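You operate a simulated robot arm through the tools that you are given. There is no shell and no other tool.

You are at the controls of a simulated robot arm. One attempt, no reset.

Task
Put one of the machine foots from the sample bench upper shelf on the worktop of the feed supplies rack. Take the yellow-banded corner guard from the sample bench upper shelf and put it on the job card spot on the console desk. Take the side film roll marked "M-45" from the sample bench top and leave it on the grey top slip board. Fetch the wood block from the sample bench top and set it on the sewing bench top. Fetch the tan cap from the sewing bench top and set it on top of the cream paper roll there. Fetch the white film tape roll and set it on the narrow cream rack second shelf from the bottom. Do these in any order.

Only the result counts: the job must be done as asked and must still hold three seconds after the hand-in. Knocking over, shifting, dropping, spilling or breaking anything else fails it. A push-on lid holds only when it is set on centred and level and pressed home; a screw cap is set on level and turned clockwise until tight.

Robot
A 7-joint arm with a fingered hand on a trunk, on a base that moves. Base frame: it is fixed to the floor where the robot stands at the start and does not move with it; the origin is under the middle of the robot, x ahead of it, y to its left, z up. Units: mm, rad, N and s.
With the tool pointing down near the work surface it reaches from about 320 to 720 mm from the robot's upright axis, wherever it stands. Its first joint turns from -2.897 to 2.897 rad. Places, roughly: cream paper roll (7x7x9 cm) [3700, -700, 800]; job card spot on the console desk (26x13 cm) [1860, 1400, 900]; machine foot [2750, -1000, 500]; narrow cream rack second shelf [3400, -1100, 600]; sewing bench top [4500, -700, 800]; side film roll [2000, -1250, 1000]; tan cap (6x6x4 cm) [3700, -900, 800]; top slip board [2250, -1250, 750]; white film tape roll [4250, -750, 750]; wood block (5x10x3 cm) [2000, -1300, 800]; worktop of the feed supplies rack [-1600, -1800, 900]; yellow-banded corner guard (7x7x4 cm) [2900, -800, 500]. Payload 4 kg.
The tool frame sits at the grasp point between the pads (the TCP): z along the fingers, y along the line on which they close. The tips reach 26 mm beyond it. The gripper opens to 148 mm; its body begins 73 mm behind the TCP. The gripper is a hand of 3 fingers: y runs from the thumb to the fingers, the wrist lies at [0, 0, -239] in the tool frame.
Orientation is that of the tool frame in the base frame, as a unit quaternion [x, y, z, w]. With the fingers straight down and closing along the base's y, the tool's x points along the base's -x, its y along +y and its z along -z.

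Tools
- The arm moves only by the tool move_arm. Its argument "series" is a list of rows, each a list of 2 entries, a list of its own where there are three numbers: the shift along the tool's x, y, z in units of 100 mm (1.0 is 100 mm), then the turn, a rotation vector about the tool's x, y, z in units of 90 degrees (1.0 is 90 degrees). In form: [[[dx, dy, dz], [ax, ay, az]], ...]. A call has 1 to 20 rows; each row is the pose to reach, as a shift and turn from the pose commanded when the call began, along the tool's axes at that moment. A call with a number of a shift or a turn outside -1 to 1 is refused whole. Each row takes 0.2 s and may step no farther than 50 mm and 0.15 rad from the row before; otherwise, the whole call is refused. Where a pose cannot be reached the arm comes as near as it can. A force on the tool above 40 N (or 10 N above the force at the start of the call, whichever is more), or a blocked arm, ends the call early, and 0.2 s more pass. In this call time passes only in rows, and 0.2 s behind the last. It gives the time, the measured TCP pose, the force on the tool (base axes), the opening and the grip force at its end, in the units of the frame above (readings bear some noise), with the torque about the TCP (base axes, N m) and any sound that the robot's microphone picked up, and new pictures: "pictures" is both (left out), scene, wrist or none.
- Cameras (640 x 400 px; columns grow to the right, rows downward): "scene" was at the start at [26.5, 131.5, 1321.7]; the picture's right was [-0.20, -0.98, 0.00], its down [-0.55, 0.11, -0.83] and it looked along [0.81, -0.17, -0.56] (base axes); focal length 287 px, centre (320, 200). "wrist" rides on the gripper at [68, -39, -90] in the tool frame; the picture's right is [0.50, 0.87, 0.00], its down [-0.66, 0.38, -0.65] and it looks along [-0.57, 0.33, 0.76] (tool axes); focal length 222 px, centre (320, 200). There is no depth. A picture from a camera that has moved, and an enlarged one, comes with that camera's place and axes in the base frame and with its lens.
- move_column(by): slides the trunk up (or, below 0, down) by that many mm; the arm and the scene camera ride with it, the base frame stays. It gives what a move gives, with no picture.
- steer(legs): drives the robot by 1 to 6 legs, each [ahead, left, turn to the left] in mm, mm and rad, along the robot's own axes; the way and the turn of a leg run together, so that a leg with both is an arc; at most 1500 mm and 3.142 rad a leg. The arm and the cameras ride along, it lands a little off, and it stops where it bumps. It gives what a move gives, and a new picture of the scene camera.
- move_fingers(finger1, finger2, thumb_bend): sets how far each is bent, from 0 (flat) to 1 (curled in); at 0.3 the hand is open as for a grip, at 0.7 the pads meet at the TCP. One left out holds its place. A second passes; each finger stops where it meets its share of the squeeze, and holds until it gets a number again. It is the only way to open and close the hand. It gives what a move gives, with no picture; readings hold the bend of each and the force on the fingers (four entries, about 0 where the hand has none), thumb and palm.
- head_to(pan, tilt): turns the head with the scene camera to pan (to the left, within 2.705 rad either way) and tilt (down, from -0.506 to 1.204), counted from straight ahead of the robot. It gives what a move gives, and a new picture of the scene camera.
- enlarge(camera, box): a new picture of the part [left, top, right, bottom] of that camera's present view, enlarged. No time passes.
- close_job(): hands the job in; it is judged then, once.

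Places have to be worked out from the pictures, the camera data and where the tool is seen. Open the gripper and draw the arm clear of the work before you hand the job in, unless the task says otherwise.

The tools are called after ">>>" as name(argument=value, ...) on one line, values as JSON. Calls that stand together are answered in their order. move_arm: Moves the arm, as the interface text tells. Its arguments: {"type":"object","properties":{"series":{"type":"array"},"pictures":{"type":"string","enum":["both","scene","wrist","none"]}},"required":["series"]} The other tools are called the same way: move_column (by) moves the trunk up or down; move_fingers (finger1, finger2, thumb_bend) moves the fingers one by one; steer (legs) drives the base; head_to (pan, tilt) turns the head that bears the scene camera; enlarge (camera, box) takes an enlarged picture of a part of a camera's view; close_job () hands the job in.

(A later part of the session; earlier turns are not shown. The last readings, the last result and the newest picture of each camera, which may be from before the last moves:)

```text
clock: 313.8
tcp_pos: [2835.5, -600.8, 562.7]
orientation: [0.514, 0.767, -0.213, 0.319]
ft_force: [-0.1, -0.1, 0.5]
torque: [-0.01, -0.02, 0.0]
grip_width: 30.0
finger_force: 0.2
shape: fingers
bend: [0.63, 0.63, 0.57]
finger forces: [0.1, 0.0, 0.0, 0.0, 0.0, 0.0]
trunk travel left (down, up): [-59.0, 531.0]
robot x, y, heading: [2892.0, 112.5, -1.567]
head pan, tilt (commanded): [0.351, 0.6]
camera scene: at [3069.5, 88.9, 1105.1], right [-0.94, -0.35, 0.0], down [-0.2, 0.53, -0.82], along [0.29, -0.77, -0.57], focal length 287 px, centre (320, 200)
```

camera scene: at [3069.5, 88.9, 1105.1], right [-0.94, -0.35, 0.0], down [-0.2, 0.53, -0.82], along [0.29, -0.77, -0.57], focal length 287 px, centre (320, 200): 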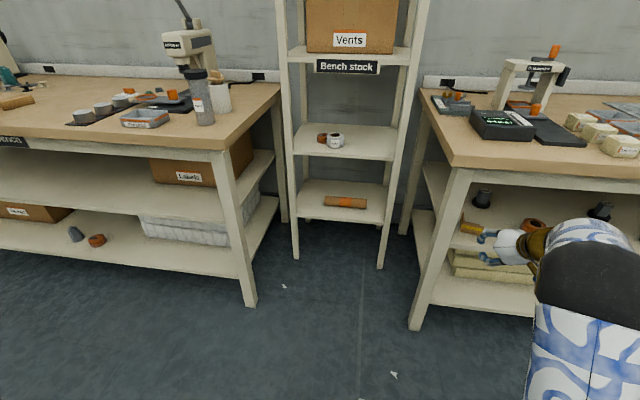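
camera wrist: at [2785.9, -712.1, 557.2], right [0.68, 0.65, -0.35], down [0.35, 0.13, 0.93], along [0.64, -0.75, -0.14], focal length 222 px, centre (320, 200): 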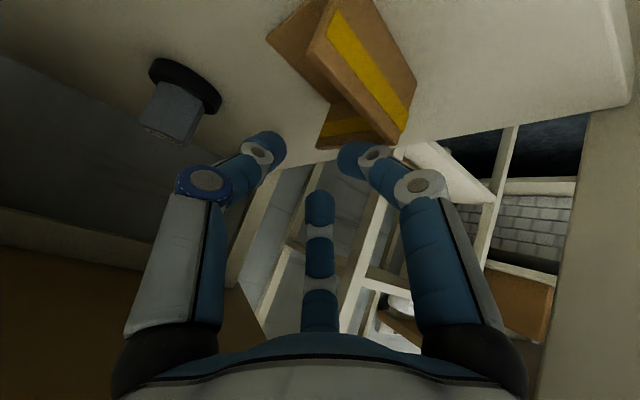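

>>> steer(legs=[[95, 0, 0]])

>>> move_arm(series=[[[-0.15, -0.11, 0.22], [0, 0, 0]], [[-0.32, -0.23, 0.46], [0, 0, 0]], [[-0.32, -0.23, 0.46], [0, 0, 0]]], pictures="both")

>>> enlarge(camera="scene", box=[400, 160, 600, 320])

```text
clock: 314.9
tcp_pos: [2834.2, -697.3, 560.8]
orientation: [0.514, 0.768, -0.213, 0.318]
ft_force: [0.0, 0.8, -0.2]
torque: [0.02, 0.02, 0.02]
grip_width: 30.0
finger_force: 0.1
shape: fingers
bend: [0.63, 0.63, 0.57]
finger forces: [0.0, 0.0, 0.1, 0.1, 0.0, 0.0]
trunk travel left (down, up): [-59.0, 531.0]
robot x, y, heading: [2886.5, 14.4, -1.568]
head pan, tilt (commanded): [0.351, 0.6]
camera scene: at [3069.9, -5.8, 1105.1], right [-0.94, -0.35, 0.0], down [-0.2, 0.53, -0.83], along [0.29, -0.77, -0.56], focal length 287 px, centre (320, 200)
```

scene: 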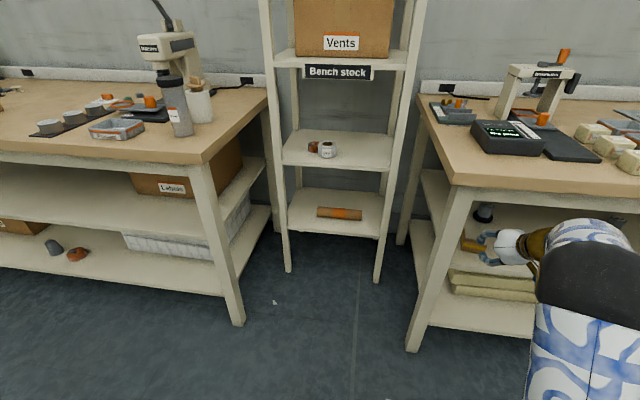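

```text
clock: 315.7
tcp_pos: [2833.2, -757.0, 549.6]
orientation: [0.515, 0.767, -0.214, 0.318]
ft_force: [-0.1, 0.2, 0.4]
torque: [0.02, 0.02, -0.03]
grip_width: 30.2
finger_force: 0.0
shape: fingers
bend: [0.63, 0.63, 0.57]
finger forces: [0.0, 0.0, 0.0, 0.0, 0.1, 0.1]
trunk travel left (down, up): [-59.0, 531.0]
robot x, y, heading: [2888.6, 17.2, -1.574]
head pan, tilt (commanded): [0.351, 0.6]
camera scene: at [3069.9, -5.8, 1105.1], right [-0.94, -0.35, 0.0], down [-0.2, 0.53, -0.82], along [0.29, -0.77, -0.57], focal length 287 px, centre (320, 200)
camera wrist: at [2753.9, -667.4, 566.3], right [0.67, 0.65, -0.35], down [0.35, 0.14, 0.93], along [0.66, -0.74, -0.13], focal length 222 px, centre (320, 200)
```

scene: 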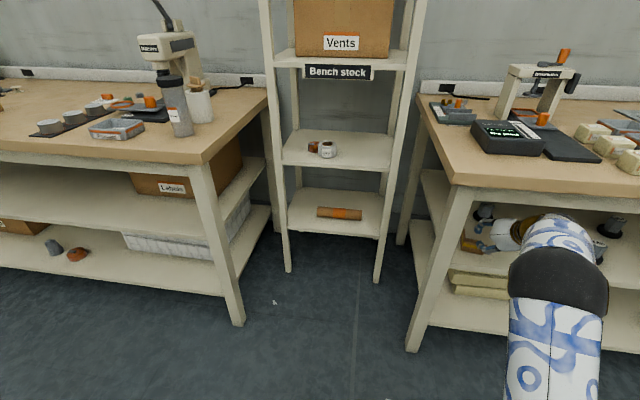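
wrist: 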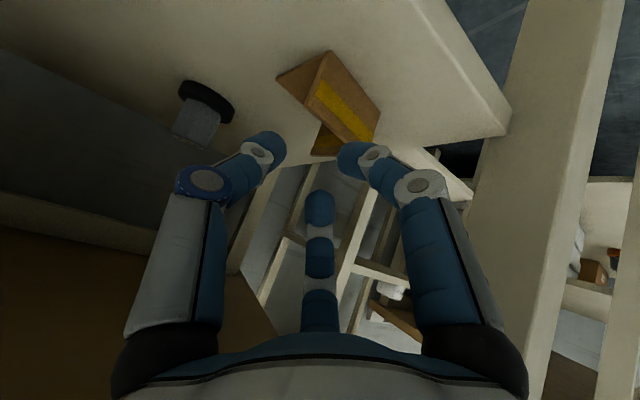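

```text
2.50 times, centred on (500, 240) of scene
camera zoom: at [3069.9, -5.8, 1105.1], right [-0.94, -0.35, 0.0], down [-0.2, 0.53, -0.82], along [0.29, -0.77, -0.57], focal length 718 px, centre (-130, 100)
```

zoom: 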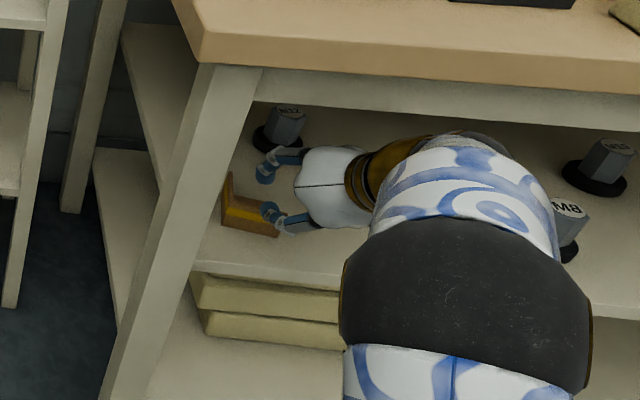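

The forearm is lower and clear now. I repeat the move over the wall in small steps, checking that the base does not shift.

>>> move_arm(series=[[[-0.15, 0.07, 0.2], [0, 0, 0]], [[-0.3, 0.14, 0.4], [0, 0, 0]], [[-0.44, 0.2, 0.58], [0, 0, 0]], [[-0.44, 0.2, 0.58], [0, 0, 0]]], pictures="both")

>>> enlarge(camera="wrist", box=[200, 60, 440, 240])

>>> enlarge(camera="scene", box=[420, 180, 580, 300])

```text
clock: 316.7
tcp_pos: [2865.8, -803.6, 540.4]
orientation: [0.523, 0.763, -0.213, 0.315]
ft_force: [-0.5, 0.2, 0.8]
torque: [-0.01, -0.02, -0.01]
grip_width: 30.1
finger_force: 0.2
shape: fingers
bend: [0.63, 0.63, 0.57]
finger forces: [0.0, 0.0, 0.0, 0.0, 0.1, 0.0]
trunk travel left (down, up): [-59.0, 531.0]
robot x, y, heading: [2889.4, 23.4, -1.571]
head pan, tilt (commanded): [0.351, 0.6]
camera scene: at [3066.2, 5.8, 1104.9], right [-0.94, -0.34, 0.0], down [-0.19, 0.52, -0.83], along [0.28, -0.78, -0.56], focal length 287 px, centre (320, 200)
camera wrist: at [2787.7, -712.6, 557.1], right [0.68, 0.64, -0.35], down [0.35, 0.13, 0.93], along [0.64, -0.75, -0.14], focal length 222 px, centre (320, 200)
```

scene: 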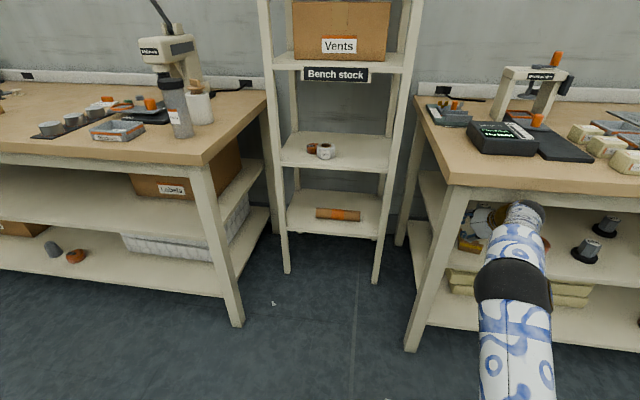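
wrist: 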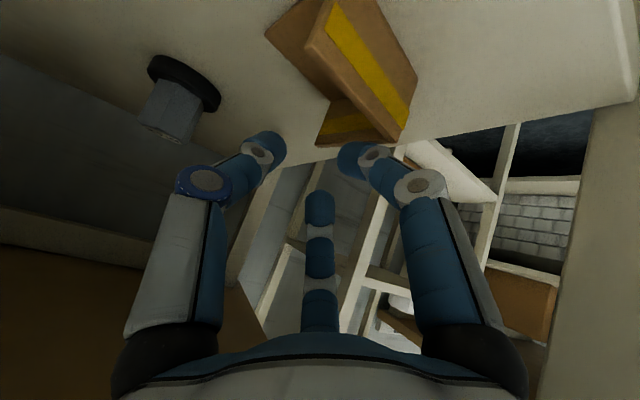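

```text
2.22 times, centred on (320, 150) of wrist
camera zoom: at [2787.7, -712.6, 557.1], right [0.68, 0.64, -0.35], down [0.35, 0.13, 0.93], along [0.64, -0.75, -0.14], focal length 494 px, centre (320, 311)
```

zoom: 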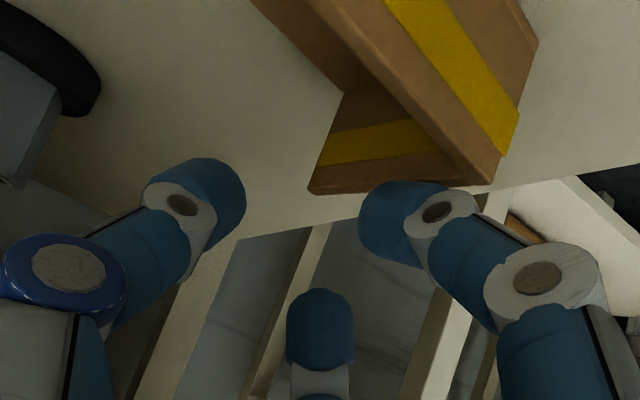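

```text
3.33 times, centred on (500, 240) of scene
camera zoom: at [3066.2, 5.8, 1104.9], right [-0.94, -0.34, 0.0], down [-0.19, 0.52, -0.83], along [0.28, -0.78, -0.56], focal length 957 px, centre (-280, 67)
```

zoom: 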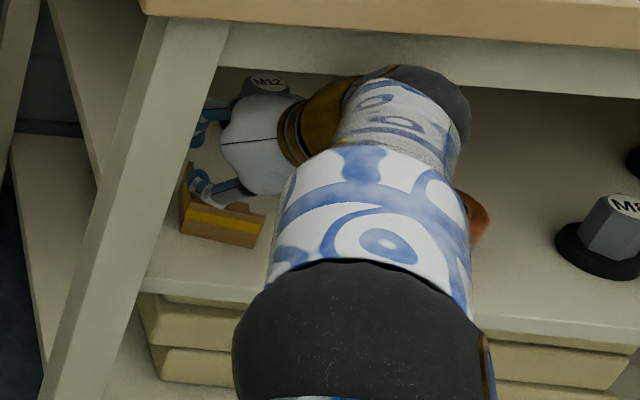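

Blocked again at the same spot: it is the wrist ball meeting the bench apron. I back off, and instead tilt further (60 degrees), which brings the wrist 50 mm lower.

>>> move_arm(series=[[[0.15, -0.07, -0.2], [0, 0, 0]], [[0.3, -0.14, -0.4], [0, 0, 0]], [[0.5, -0.25, -0.65], [0, 0, 0]], [[0.5, -0.25, -0.65], [0, 0, 0]]], pictures="none")

>>> move_arm(series=[[[0, 0, 0], [0, -0.083, 0]], [[0, 0, 0], [0, -0.167, 0]], [[0, 0, 0], [0, -0.167, 0]]], pictures="both")

```text
clock: 317.7
tcp_pos: [2827.0, -748.8, 552.3]
orientation: [0.514, 0.768, -0.214, 0.318]
ft_force: [0.9, 1.2, 0.4]
torque: [-0.01, -0.04, 0.04]
grip_width: 30.1
finger_force: 0.0
shape: fingers
bend: [0.63, 0.63, 0.57]
finger forces: [0.0, 0.0, 0.1, 0.0, 0.1, 0.0]
trunk travel left (down, up): [-59.0, 531.0]
robot x, y, heading: [2891.2, 15.3, -1.57]
head pan, tilt (commanded): [0.351, 0.6]
```

```text
clock: 318.5
tcp_pos: [2825.4, -749.5, 552.0]
orientation: [0.482, 0.719, -0.279, 0.417]
ft_force: [0.5, 0.4, 0.0]
torque: [0.02, 0.02, 0.0]
grip_width: 30.3
finger_force: 0.0
shape: fingers
bend: [0.63, 0.63, 0.57]
finger forces: [0.0, 0.0, 0.1, 0.0, 0.0, 0.0]
trunk travel left (down, up): [-59.0, 531.0]
robot x, y, heading: [2888.7, 18.4, -1.562]
head pan, tilt (commanded): [0.351, 0.6]
camera scene: at [3069.9, -5.8, 1105.1], right [-0.94, -0.35, 0.0], down [-0.2, 0.53, -0.82], along [0.29, -0.77, -0.57], focal length 287 px, centre (320, 200)
camera wrist: at [2746.3, -658.5, 538.5], right [0.71, 0.56, -0.43], down [0.26, 0.37, 0.89], along [0.66, -0.74, 0.11], focal length 222 px, centre (320, 200)
```

scene: 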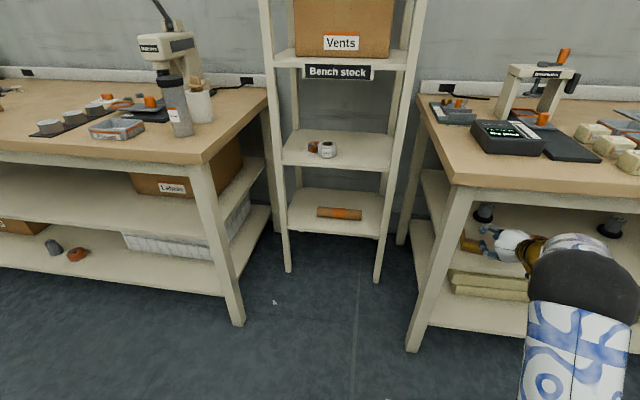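
wrist: 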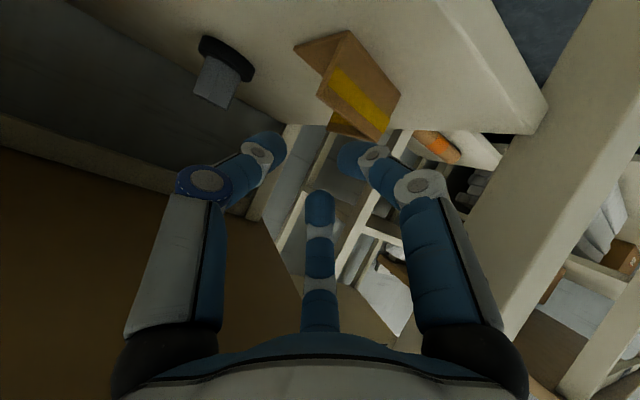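

Base is back in place and the tool is at 60 degrees. I move to a point 60 mm back from the grasp along the finger axis.

>>> move_arm(series=[[[0.03, 0.13, 0.23], [0, 0, 0]], [[0.058, 0.264, 0.46], [0, 0, 0]], [[0.058, 0.264, 0.46], [0, 0, 0]]], pictures="both")

>>> enlarge(camera="wrist", box=[200, 60, 440, 240])

>>> enlarge(camera="scene", box=[420, 180, 580, 300])

```text
clock: 319.3
tcp_pos: [2864.0, -773.5, 523.9]
orientation: [0.483, 0.718, -0.28, 0.416]
ft_force: [-0.8, 0.2, -1.0]
torque: [0.01, 0.01, 0.03]
grip_width: 30.0
finger_force: 0.1
shape: fingers
bend: [0.63, 0.63, 0.57]
finger forces: [0.1, 0.0, 0.0, 0.0, 0.0, 0.0]
trunk travel left (down, up): [-59.0, 531.0]
robot x, y, heading: [2890.6, 18.3, -1.568]
head pan, tilt (commanded): [0.351, 0.6]
camera scene: at [3069.9, -5.9, 1105.1], right [-0.94, -0.35, 0.0], down [-0.2, 0.53, -0.82], along [0.29, -0.77, -0.57], focal length 287 px, centre (320, 200)
camera wrist: at [2784.6, -682.4, 510.0], right [0.71, 0.56, -0.43], down [0.26, 0.37, 0.89], along [0.66, -0.74, 0.11], focal length 222 px, centre (320, 200)
```

scene: 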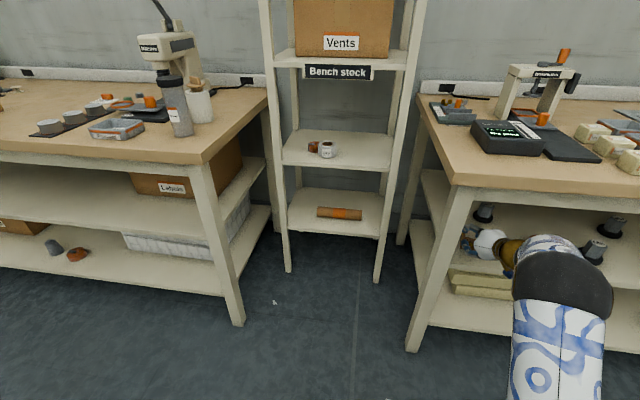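
wrist: 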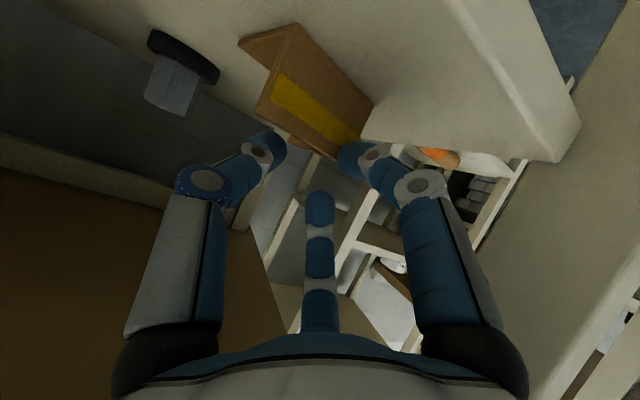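

```text
2.22 times, centred on (320, 150) of wrist
camera zoom: at [2784.6, -682.4, 510.0], right [0.71, 0.56, -0.43], down [0.26, 0.37, 0.89], along [0.66, -0.74, 0.11], focal length 494 px, centre (320, 311)
```

zoom: 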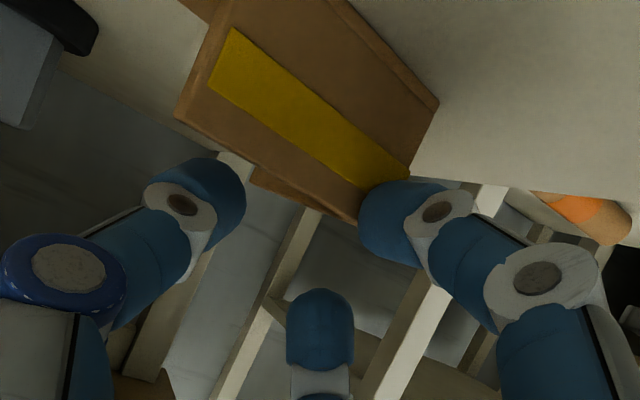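

```text
3.33 times, centred on (500, 240) of scene
camera zoom: at [3069.9, -5.9, 1105.1], right [-0.94, -0.35, 0.0], down [-0.2, 0.53, -0.82], along [0.29, -0.77, -0.57], focal length 957 px, centre (-280, 67)
```

zoom: 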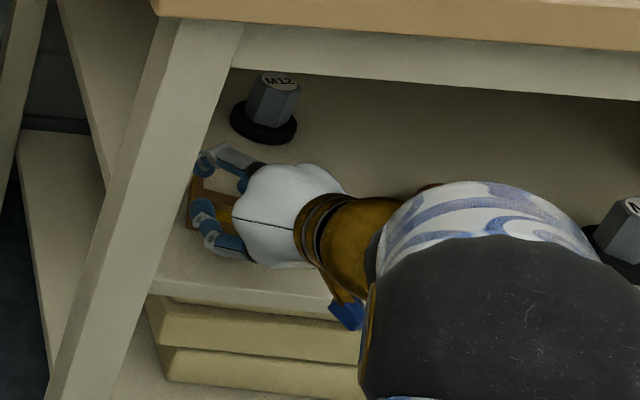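

At this pose the lower finger would land on the wall's edge if I went straight in. I first rise, move over the wall so the fingers are left of it and the thumb right, and then come down.

>>> move_arm(series=[[[-0.18, 0, -0.105], [0, 0, 0]], [[-0.28, 0, 0.14], [0, 0, 0]], [[-0.39, 0, 0.38], [0, 0, 0]], [[-0.39, 0, 0.38], [0, 0, 0]]], pictures="both")

>>> enlarge(camera="wrist", box=[200, 60, 440, 240])

>>> enlarge(camera="scene", box=[440, 190, 540, 270])

```text
clock: 320.3
tcp_pos: [2884.6, -819.4, 537.8]
orientation: [0.482, 0.719, -0.278, 0.416]
ft_force: [-0.6, 0.0, 0.1]
torque: [0.03, -0.02, -0.03]
grip_width: 30.2
finger_force: 0.0
shape: fingers
bend: [0.63, 0.63, 0.57]
finger forces: [0.0, 0.0, 0.1, 0.0, 0.1, 0.0]
trunk travel left (down, up): [-59.0, 531.0]
robot x, y, heading: [2889.1, 19.7, -1.569]
head pan, tilt (commanded): [0.351, 0.6]
camera scene: at [3069.9, -5.9, 1105.1], right [-0.94, -0.35, 0.0], down [-0.2, 0.53, -0.82], along [0.29, -0.77, -0.57], focal length 287 px, centre (320, 200)
camera wrist: at [2805.0, -729.6, 523.3], right [0.71, 0.56, -0.43], down [0.26, 0.37, 0.89], along [0.66, -0.74, 0.11], focal length 222 px, centre (320, 200)
```

scene: 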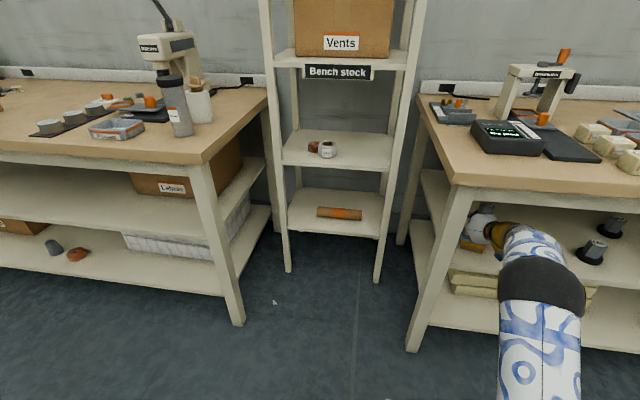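
wrist: 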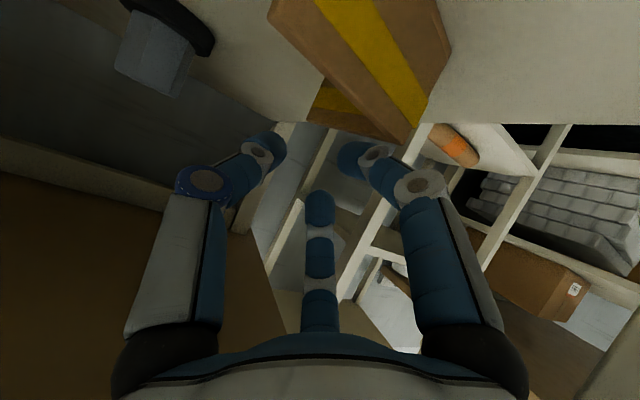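

```text
2.22 times, centred on (320, 150) of wrist
camera zoom: at [2805.0, -729.6, 523.3], right [0.71, 0.56, -0.43], down [0.26, 0.37, 0.89], along [0.66, -0.74, 0.11], focal length 494 px, centre (320, 311)
```

zoom: 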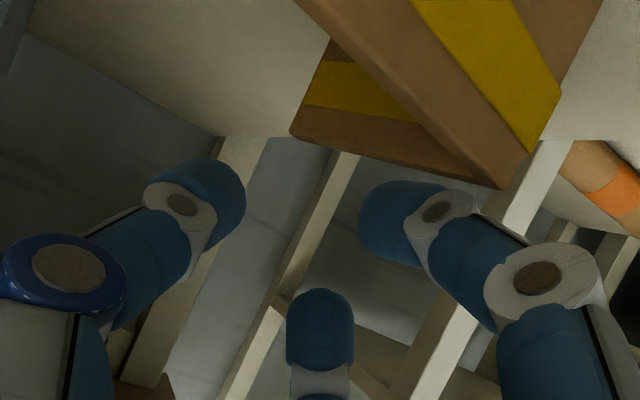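

```text
5.00 times, centred on (490, 230) of scene
camera zoom: at [3069.9, -5.9, 1105.1], right [-0.94, -0.35, 0.0], down [-0.2, 0.53, -0.82], along [0.29, -0.77, -0.57], focal length 1436 px, centre (-530, 50)
```

zoom: 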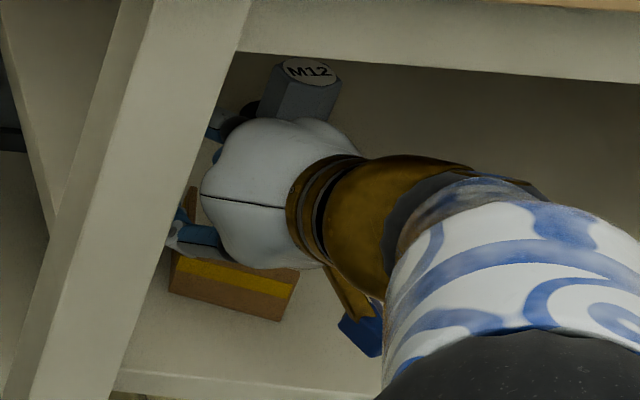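

The wall's top edge now lies midway between thumb and fingers. I come straight down 42 mm around it.

>>> move_arm(series=[[[0.09, 0, 0.05], [0, 0, 0]], [[0.18, 0, 0.1], [0, 0, 0]], [[0.27, 0, 0.155], [0, 0, 0]], [[0.36, 0, 0.205], [0, 0, 0]]], pictures="both")

>>> enlarge(camera="wrist", box=[200, 60, 440, 240])

```text
clock: 321.3
tcp_pos: [2884.8, -821.2, 496.6]
orientation: [0.481, 0.719, -0.279, 0.416]
ft_force: [-1.0, 0.3, 0.0]
torque: [0.0, -0.01, 0.0]
grip_width: 30.0
finger_force: 0.4
shape: fingers
bend: [0.63, 0.63, 0.57]
finger forces: [0.3, 0.1, 0.0, 0.1, 0.1, 0.0]
trunk travel left (down, up): [-59.0, 531.0]
robot x, y, heading: [2886.3, 14.7, -1.567]
head pan, tilt (commanded): [0.351, 0.6]
camera scene: at [3069.9, -5.8, 1105.1], right [-0.94, -0.35, 0.0], down [-0.2, 0.53, -0.83], along [0.29, -0.77, -0.56], focal length 287 px, centre (320, 200)
camera wrist: at [2805.2, -730.9, 482.8], right [0.71, 0.56, -0.43], down [0.26, 0.37, 0.89], along [0.66, -0.74, 0.11], focal length 222 px, centre (320, 200)
```

scene: 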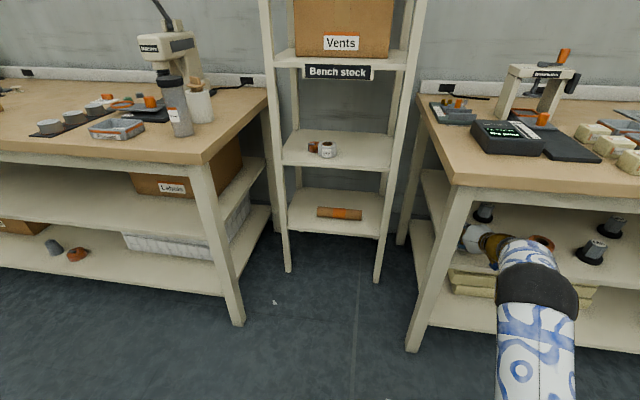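
wrist: 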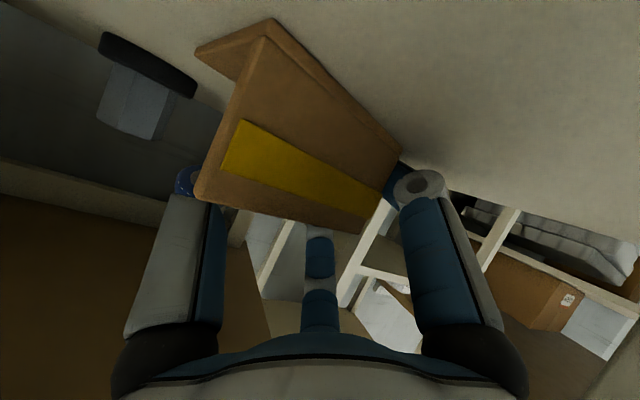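

```text
2.22 times, centred on (320, 150) of wrist
camera zoom: at [2805.2, -730.9, 482.8], right [0.71, 0.56, -0.43], down [0.26, 0.37, 0.89], along [0.66, -0.74, 0.11], focal length 494 px, centre (320, 311)
```

zoom: 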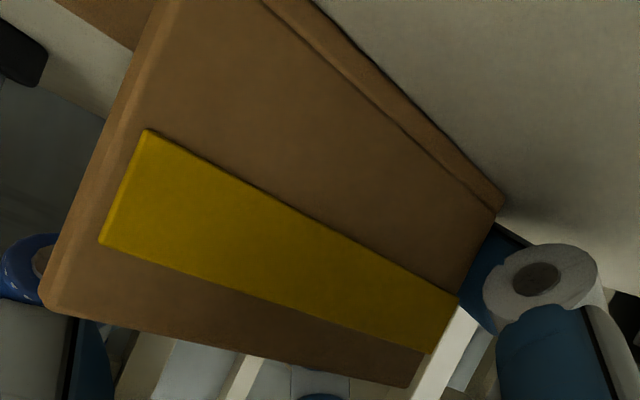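

Fingers are around the wall with hardly any contact. I close the pinch gently.

>>> move_fingers(finger1=0.66, finger2=0.66, thumb_bend=0.66)

>>> move_fingers(finger1=0.7, finger2=0.7, thumb_bend=0.73)

>>> move_arm(series=[[[0, 0, -0.005], [0, 0, 0]]], pictures="wrist")

>>> enlarge(camera="scene", box=[440, 190, 540, 270])

```text
clock: 322.3
tcp_pos: [2885.2, -821.3, 497.3]
orientation: [0.482, 0.719, -0.279, 0.415]
ft_force: [0.2, -0.4, 0.6]
torque: [0.04, -0.02, -0.01]
grip_width: 11.6
finger_force: 0.4
shape: fingers
bend: [0.66, 0.66, 0.66]
finger forces: [0.1, 0.0, 0.0, 0.0, 0.0, 0.0]
trunk travel left (down, up): [-59.0, 531.0]
robot x, y, heading: [2887.2, 19.8, -1.561]
head pan, tilt (commanded): [0.351, 0.6]
```

```text
clock: 323.3
tcp_pos: [2885.2, -820.8, 497.3]
orientation: [0.482, 0.719, -0.279, 0.416]
ft_force: [-0.5, -0.2, -0.9]
torque: [-0.02, 0.02, 0.01]
grip_width: 5.1
finger_force: 4.9
shape: fingers
bend: [0.68, 0.68, 0.69]
finger forces: [2.5, 2.2, 0.0, 0.0, 4.7, 0.0]
trunk travel left (down, up): [-59.0, 531.0]
robot x, y, heading: [2894.7, 18.9, -1.569]
head pan, tilt (commanded): [0.351, 0.6]
```

```text
clock: 323.7
tcp_pos: [2884.6, -820.7, 497.3]
orientation: [0.482, 0.719, -0.279, 0.416]
ft_force: [-0.2, -0.1, -0.9]
torque: [0.01, -0.02, -0.02]
grip_width: 5.0
finger_force: 4.7
shape: fingers
bend: [0.68, 0.68, 0.69]
finger forces: [2.5, 2.2, 0.1, 0.1, 4.7, 0.1]
trunk travel left (down, up): [-59.0, 531.0]
robot x, y, heading: [2889.1, 17.1, -1.568]
head pan, tilt (commanded): [0.351, 0.6]
camera wrist: at [2804.6, -730.9, 483.5], right [0.71, 0.56, -0.43], down [0.26, 0.37, 0.89], along [0.66, -0.74, 0.11], focal length 222 px, centre (320, 200)
```

wrist: 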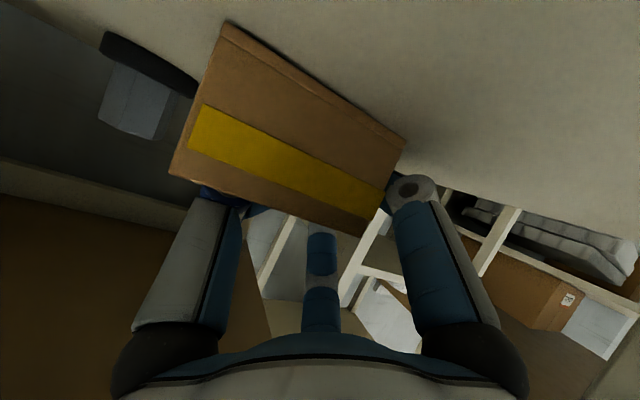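

```text
5.00 times, centred on (490, 230) of scene
camera zoom: at [3069.9, -5.9, 1105.1], right [-0.94, -0.35, 0.0], down [-0.2, 0.53, -0.82], along [0.29, -0.77, -0.57], focal length 1436 px, centre (-530, 50)
```

zoom: 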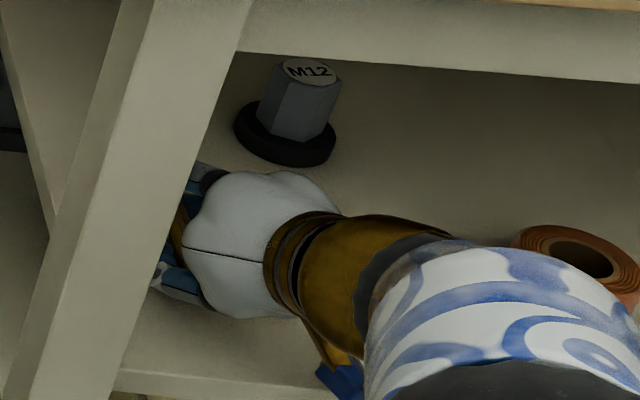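

The wall is pinched (5 mm thick). I squeeze a bit more and lift 35 mm.

>>> move_fingers(finger1=0.76, finger2=0.76, thumb_bend=0.79)

>>> move_arm(series=[[[-0.09, 0, -0.05], [0, 0, 0]], [[-0.2, 0, -0.115], [0, 0, 0]], [[-0.3, 0, -0.17], [0, 0, 0]]], pictures="both")

>>> enlarge(camera="scene", box=[440, 190, 540, 270])

```text
clock: 324.7
tcp_pos: [2885.6, -821.9, 498.8]
orientation: [0.483, 0.719, -0.28, 0.415]
ft_force: [0.1, -0.5, -0.2]
torque: [0.01, -0.02, 0.05]
grip_width: 2.1
finger_force: 15.5
shape: fingers
bend: [0.73, 0.73, 0.72]
finger forces: [8.3, 8.5, 0.0, 0.1, 13.2, 0.1]
trunk travel left (down, up): [-59.0, 531.0]
robot x, y, heading: [2891.5, 14.4, -1.568]
head pan, tilt (commanded): [0.351, 0.6]
```

```text
clock: 325.5
tcp_pos: [2886.0, -820.6, 532.0]
orientation: [0.482, 0.719, -0.279, 0.415]
ft_force: [-0.1, 0.2, -0.2]
torque: [0.02, -0.05, -0.03]
grip_width: 2.4
finger_force: 15.3
shape: fingers
bend: [0.73, 0.73, 0.72]
finger forces: [8.4, 8.6, 0.0, 0.0, 13.3, 0.0]
trunk travel left (down, up): [-59.0, 531.0]
robot x, y, heading: [2888.3, 17.1, -1.574]
head pan, tilt (commanded): [0.351, 0.6]
camera scene: at [3069.9, -6.0, 1105.1], right [-0.94, -0.35, 0.0], down [-0.2, 0.53, -0.82], along [0.29, -0.77, -0.57], focal length 287 px, centre (320, 200)
camera wrist: at [2805.7, -731.0, 518.8], right [0.71, 0.56, -0.43], down [0.26, 0.37, 0.89], along [0.66, -0.74, 0.11], focal length 222 px, centre (320, 200)
```

scene: 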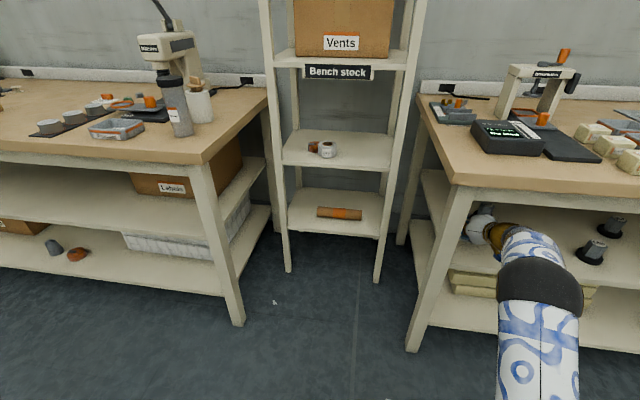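
wrist: 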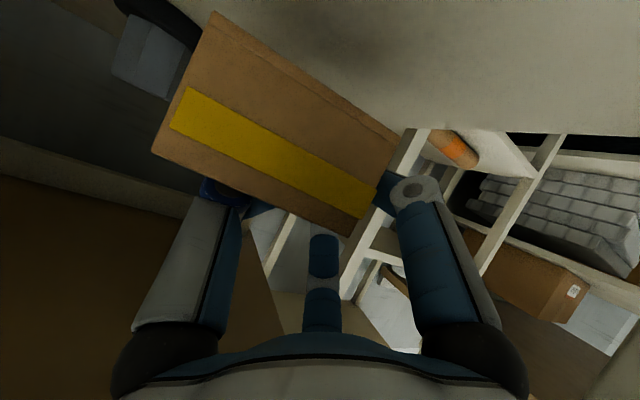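

```text
5.00 times, centred on (490, 230) of scene
camera zoom: at [3069.9, -6.0, 1105.1], right [-0.94, -0.35, 0.0], down [-0.2, 0.53, -0.82], along [0.29, -0.77, -0.57], focal length 1436 px, centre (-530, 50)
```

zoom: 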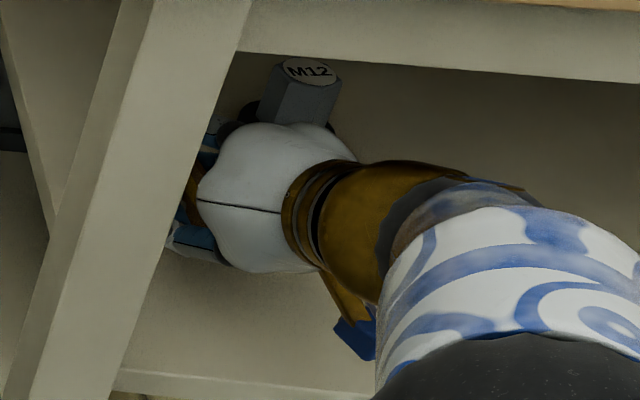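

The guard is in hand. I withdraw along the same route: back and to the right, away from the leg.

>>> move_arm(series=[[[0.0, 0, -0.1], [0, 0, 0]], [[0.09, -0.02, -0.3], [0, 0, 0]], [[0.17, -0.03, -0.5], [0, 0, 0]], [[0.23, -0.15, -0.68], [0, 0, 0]], [[0.29, -0.27, -0.87], [0, 0, 0]]], pictures="none")

>>> steer(legs=[[-250, 0, 0]])

>>> move_arm(series=[[[0, 0, -0.005], [0, 0, 0]]], pictures="wrist")

```text
clock: 326.7
tcp_pos: [2825.5, -748.0, 551.3]
orientation: [0.482, 0.719, -0.279, 0.416]
ft_force: [0.1, 0.6, -0.4]
torque: [0.01, 0.0, -0.01]
grip_width: 2.1
finger_force: 14.9
shape: fingers
bend: [0.73, 0.73, 0.72]
finger forces: [8.6, 8.8, 0.0, 0.0, 13.3, 0.0]
trunk travel left (down, up): [-59.0, 531.0]
robot x, y, heading: [2888.5, 21.3, -1.571]
head pan, tilt (commanded): [0.351, 0.6]
```

```text
clock: 328.5
tcp_pos: [2824.6, -495.4, 551.2]
orientation: [0.483, 0.719, -0.28, 0.415]
ft_force: [0.0, 0.4, -0.2]
torque: [-0.01, -0.02, 0.02]
grip_width: 2.2
finger_force: 15.6
shape: fingers
bend: [0.73, 0.73, 0.72]
finger forces: [8.7, 9.0, 0.1, 0.0, 13.3, 0.1]
trunk travel left (down, up): [-59.0, 531.0]
robot x, y, heading: [2887.9, 272.3, -1.566]
head pan, tilt (commanded): [0.351, 0.6]
camera scene: at [3068.9, 246.8, 1105.1], right [-0.94, -0.35, 0.0], down [-0.2, 0.53, -0.82], along [0.29, -0.77, -0.57], focal length 287 px, centre (320, 200)
```

scene: 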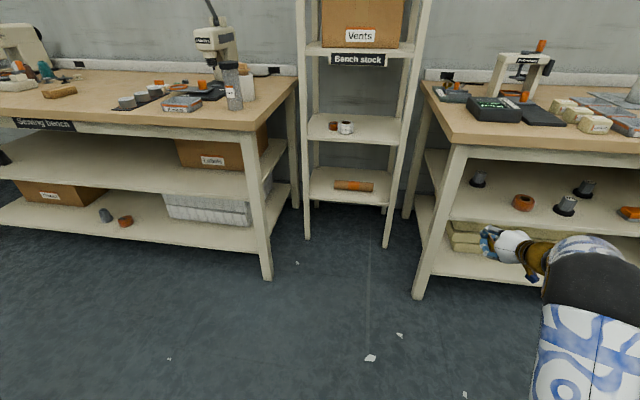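

```text
clock: 328.9
tcp_pos: [2823.3, -495.6, 550.5]
orientation: [0.483, 0.718, -0.28, 0.416]
ft_force: [0.5, 0.2, 0.6]
torque: [0.0, 0.02, 0.02]
grip_width: 1.9
finger_force: 15.8
shape: fingers
bend: [0.73, 0.73, 0.72]
finger forces: [8.7, 9.0, 0.0, 0.0, 13.3, 0.0]
trunk travel left (down, up): [-59.0, 531.0]
robot x, y, heading: [2891.8, 269.2, -1.569]
head pan, tilt (commanded): [0.351, 0.6]
camera wrist: at [2744.7, -405.0, 536.3], right [0.71, 0.56, -0.43], down [0.26, 0.37, 0.89], along [0.66, -0.74, 0.11], focal length 222 px, centre (320, 200)
```

wrist: 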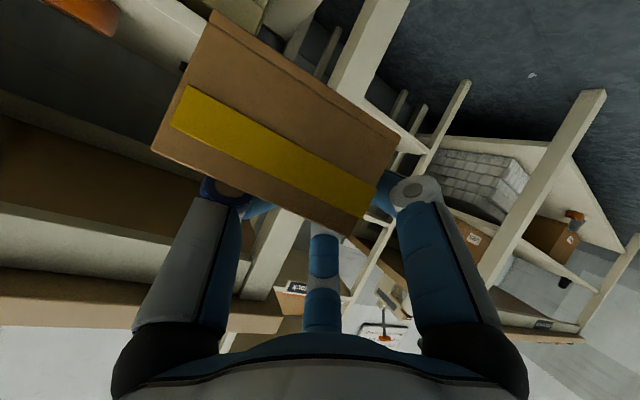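

The guard is held firmly. I raise the trunk for the console desk height, draw the arm in, and then look at the console.

>>> move_column(by=460)

>>> move_arm(series=[[[0.15, 0.12, -0.26], [0, 0, 0]], [[0.31, 0.25, -0.53], [0, 0, 0]], [[0.46, 0.38, -0.8], [0, 0, 0]]], pictures="none")

>>> move_arm(series=[[[0.15, 0.12, -0.26], [0, 0, 0]], [[0.31, 0.25, -0.53], [0, 0, 0]], [[0.46, 0.38, -0.8], [0, 0, 0]]], pictures="none")

>>> steer(legs=[[0, 0, -1.47], [0, 0, -1.47]])

>>> head_to(pan=0.6, tilt=0.4)

```text
refused: 460 is not a number from -400 to 400
```

```text
clock: 329.7
tcp_pos: [2823.5, -395.7, 548.8]
orientation: [0.482, 0.719, -0.279, 0.416]
ft_force: [0.0, -0.6, -0.8]
torque: [-0.04, -0.03, 0.0]
grip_width: 2.0
finger_force: 15.6
shape: fingers
bend: [0.73, 0.73, 0.72]
finger forces: [8.9, 9.0, 0.0, 0.0, 13.2, 0.0]
trunk travel left (down, up): [-59.0, 531.0]
robot x, y, heading: [2886.5, 271.0, -1.565]
head pan, tilt (commanded): [0.351, 0.6]
```

```text
clock: 330.5
tcp_pos: [2824.8, -293.7, 551.4]
orientation: [0.482, 0.719, -0.279, 0.416]
ft_force: [-0.6, 0.4, -0.3]
torque: [-0.02, -0.03, 0.01]
grip_width: 1.9
finger_force: 15.4
shape: fingers
bend: [0.73, 0.73, 0.72]
finger forces: [8.9, 9.1, 0.1, 0.0, 13.1, 0.1]
trunk travel left (down, up): [-59.0, 531.0]
robot x, y, heading: [2891.0, 274.8, -1.561]
head pan, tilt (commanded): [0.351, 0.6]
```

```text
clock: 338.1
tcp_pos: [2845.3, 837.1, 551.4]
orientation: [0.76, -0.413, -0.44, -0.24]
ft_force: [-0.1, 0.0, -0.3]
torque: [0.01, 0.0, 0.02]
grip_width: 1.5
finger_force: 15.5
shape: fingers
bend: [0.73, 0.73, 0.72]
finger forces: [8.8, 9.1, 0.1, 0.1, 12.5, 0.0]
trunk travel left (down, up): [-59.0, 531.0]
robot x, y, heading: [2890.8, 270.3, 1.762]
head pan, tilt (commanded): [0.351, 0.6]
camera scene: at [2705.0, 257.5, 1105.1], right [0.86, 0.52, 0.0], down [0.29, -0.48, -0.83], along [-0.42, 0.71, -0.56], focal length 287 px, centre (320, 200)
```

scene: 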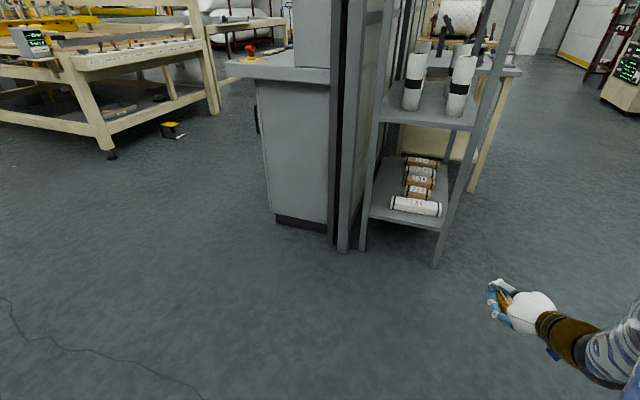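

```text
clock: 338.9
tcp_pos: [2844.1, 836.7, 551.1]
orientation: [0.761, -0.413, -0.44, -0.239]
ft_force: [0.2, 0.0, -0.5]
torque: [0.02, -0.04, -0.02]
grip_width: 1.4
finger_force: 14.9
shape: fingers
bend: [0.73, 0.73, 0.72]
finger forces: [8.8, 9.1, 0.0, 0.0, 12.4, 0.1]
trunk travel left (down, up): [-59.0, 531.0]
robot x, y, heading: [2886.2, 267.1, 1.762]
head pan, tilt (commanded): [0.6, 0.4]
camera scene: at [2684.8, 247.0, 1123.3], right [0.7, 0.71, 0.0], down [0.28, -0.27, -0.92], along [-0.65, 0.65, -0.39], focal length 287 px, centre (320, 200)
```

scene: 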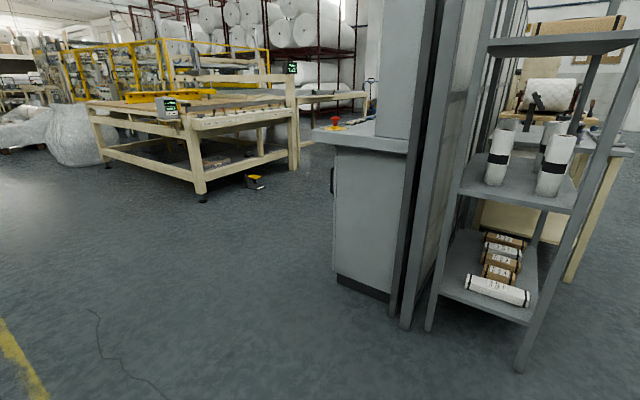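

From here I see the console's side: its desk faces toward -x. I raise the trunk, then go round to its front.

>>> move_column(by=400)

>>> steer(legs=[[0, 1500, 0], [0, 300, 0], [0, 0, -1.55]])

>>> head_to(pan=0.7, tilt=0.4)

```text
clock: 342.7
tcp_pos: [2845.3, 836.4, 952.3]
orientation: [0.761, -0.413, -0.44, -0.239]
ft_force: [0.1, 0.1, 0.4]
torque: [0.0, -0.02, 0.0]
grip_width: 1.5
finger_force: 15.2
shape: fingers
bend: [0.73, 0.73, 0.72]
finger forces: [8.8, 9.1, 0.1, 0.0, 12.5, 0.0]
trunk travel left (down, up): [-459.0, 131.0]
robot x, y, heading: [2894.2, 272.0, 1.764]
head pan, tilt (commanded): [0.6, 0.4]
```

```text
clock: 355.6
tcp_pos: [1669.5, -18.5, 951.7]
orientation: [-0.26, 0.826, 0.15, 0.477]
ft_force: [-0.7, 1.3, -0.3]
torque: [0.02, 0.01, -0.01]
grip_width: 1.5
finger_force: 14.8
shape: fingers
bend: [0.73, 0.73, 0.72]
finger forces: [8.9, 9.0, 0.0, 0.0, 12.2, 0.0]
trunk travel left (down, up): [-459.0, 131.0]
robot x, y, heading: [1107.2, -78.0, 0.224]
head pan, tilt (commanded): [0.6, 0.4]
camera scene: at [1075.9, 119.1, 1523.3], right [0.73, -0.68, 0.0], down [-0.26, -0.29, -0.92], along [0.62, 0.68, -0.39], focal length 287 px, centre (320, 200)
```

scene: 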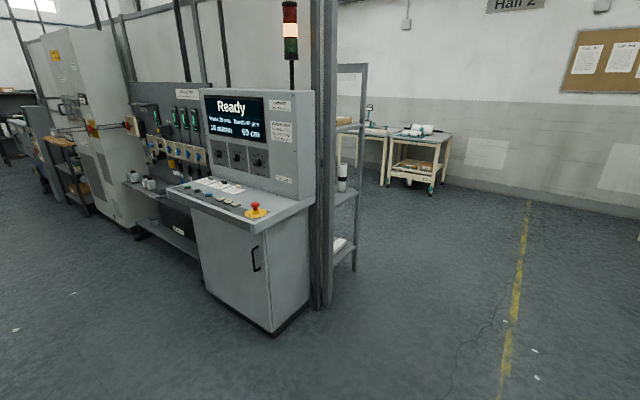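

```text
clock: 356.3
tcp_pos: [1670.4, -18.2, 952.5]
orientation: [-0.259, 0.826, 0.15, 0.478]
ft_force: [0.4, 0.6, -0.3]
torque: [0.03, 0.01, -0.05]
grip_width: 1.6
finger_force: 15.4
shape: fingers
bend: [0.73, 0.73, 0.72]
finger forces: [8.8, 9.1, 0.0, 0.0, 12.3, 0.0]
trunk travel left (down, up): [-459.0, 131.0]
robot x, y, heading: [1104.2, -79.3, 0.223]
head pan, tilt (commanded): [0.7, 0.4]
camera scene: at [1068.9, 125.0, 1523.3], right [0.8, -0.6, 0.0], down [-0.23, -0.31, -0.92], along [0.55, 0.74, -0.39], focal length 287 px, centre (320, 200)
```

scene: 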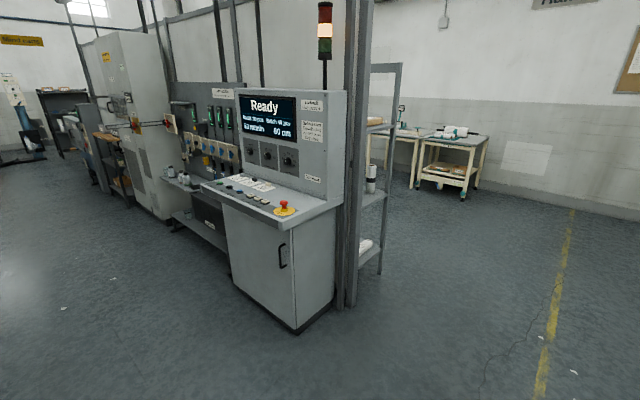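

The console desk is in view. I enlarge it to find the job card spot.

>>> enlarge(camera="scene", box=[190, 160, 350, 250])

>>> enlarge(camera="scene", box=[200, 80, 350, 220])

```text
4.00 times, centred on (270, 205) of scene
camera zoom: at [1068.9, 125.0, 1523.3], right [0.8, -0.6, 0.0], down [-0.23, -0.31, -0.92], along [0.55, 0.74, -0.39], focal length 1148 px, centre (520, 180)
```

zoom: 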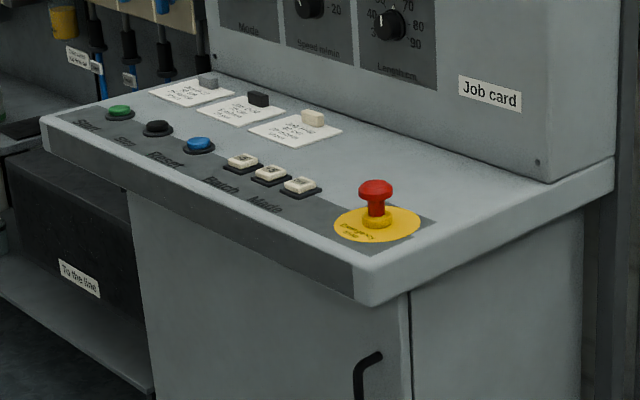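

```text
2.86 times, centred on (275, 150) of scene
camera zoom: at [1068.9, 125.0, 1523.3], right [0.8, -0.6, 0.0], down [-0.23, -0.31, -0.92], along [0.55, 0.74, -0.39], focal length 820 px, centre (449, 343)
```

zoom: 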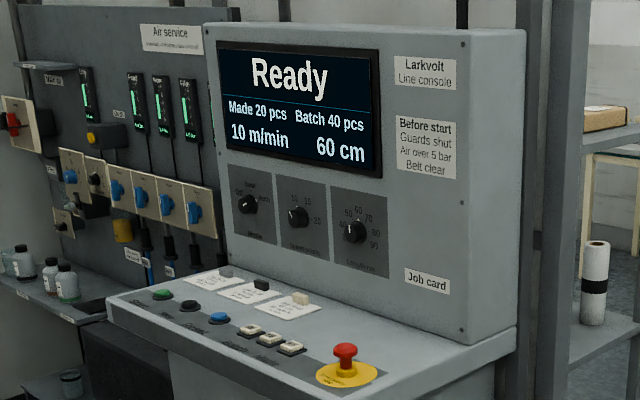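

The free desk area under the "Job card" sign is the spot, centred near (1860, 1430); desk height works out at about z 893. I drive to stand in front of the console.

>>> steer(legs=[[0, 1330, 0.015]])

>>> head_to(pan=0.1, tilt=0.6)

```text
clock: 362.9
tcp_pos: [1358.6, 1283.5, 951.3]
orientation: [-0.269, 0.822, 0.156, 0.476]
ft_force: [-0.3, 0.8, -0.8]
torque: [-0.01, 0.01, 0.03]
grip_width: 1.5
finger_force: 15.2
shape: fingers
bend: [0.73, 0.73, 0.72]
finger forces: [8.9, 9.2, 0.0, 0.0, 12.3, 0.1]
trunk travel left (down, up): [-459.0, 131.0]
robot x, y, heading: [794.9, 1207.6, 0.246]
head pan, tilt (commanded): [0.7, 0.4]
camera scene: at [753.7, 1413.6, 1523.3], right [0.81, -0.58, 0.0], down [-0.23, -0.32, -0.92], along [0.54, 0.75, -0.39], focal length 287 px, centre (320, 200)
```

scene: 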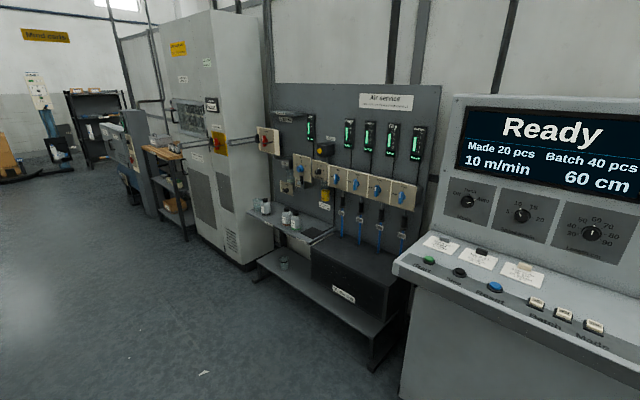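

```text
clock: 363.9
tcp_pos: [1357.8, 1284.1, 952.1]
orientation: [-0.27, 0.822, 0.156, 0.476]
ft_force: [0.1, -0.2, 0.1]
torque: [0.01, 0.02, 0.01]
grip_width: 1.5
finger_force: 14.8
shape: fingers
bend: [0.73, 0.73, 0.72]
finger forces: [8.8, 9.1, 0.0, 0.1, 12.2, 0.1]
trunk travel left (down, up): [-459.0, 131.0]
robot x, y, heading: [791.8, 1207.8, 0.244]
head pan, tilt (commanded): [0.099, 0.6]
camera scene: at [782.8, 1368.5, 1505.1], right [0.34, -0.94, 0.0], down [-0.53, -0.19, -0.83], along [0.78, 0.28, -0.56], focal length 287 px, centre (320, 200)
```

scene: 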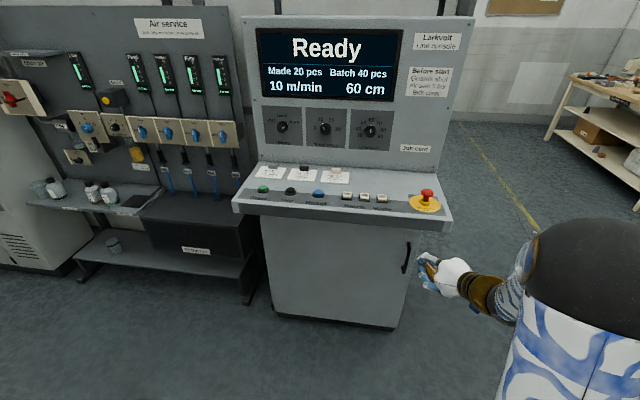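

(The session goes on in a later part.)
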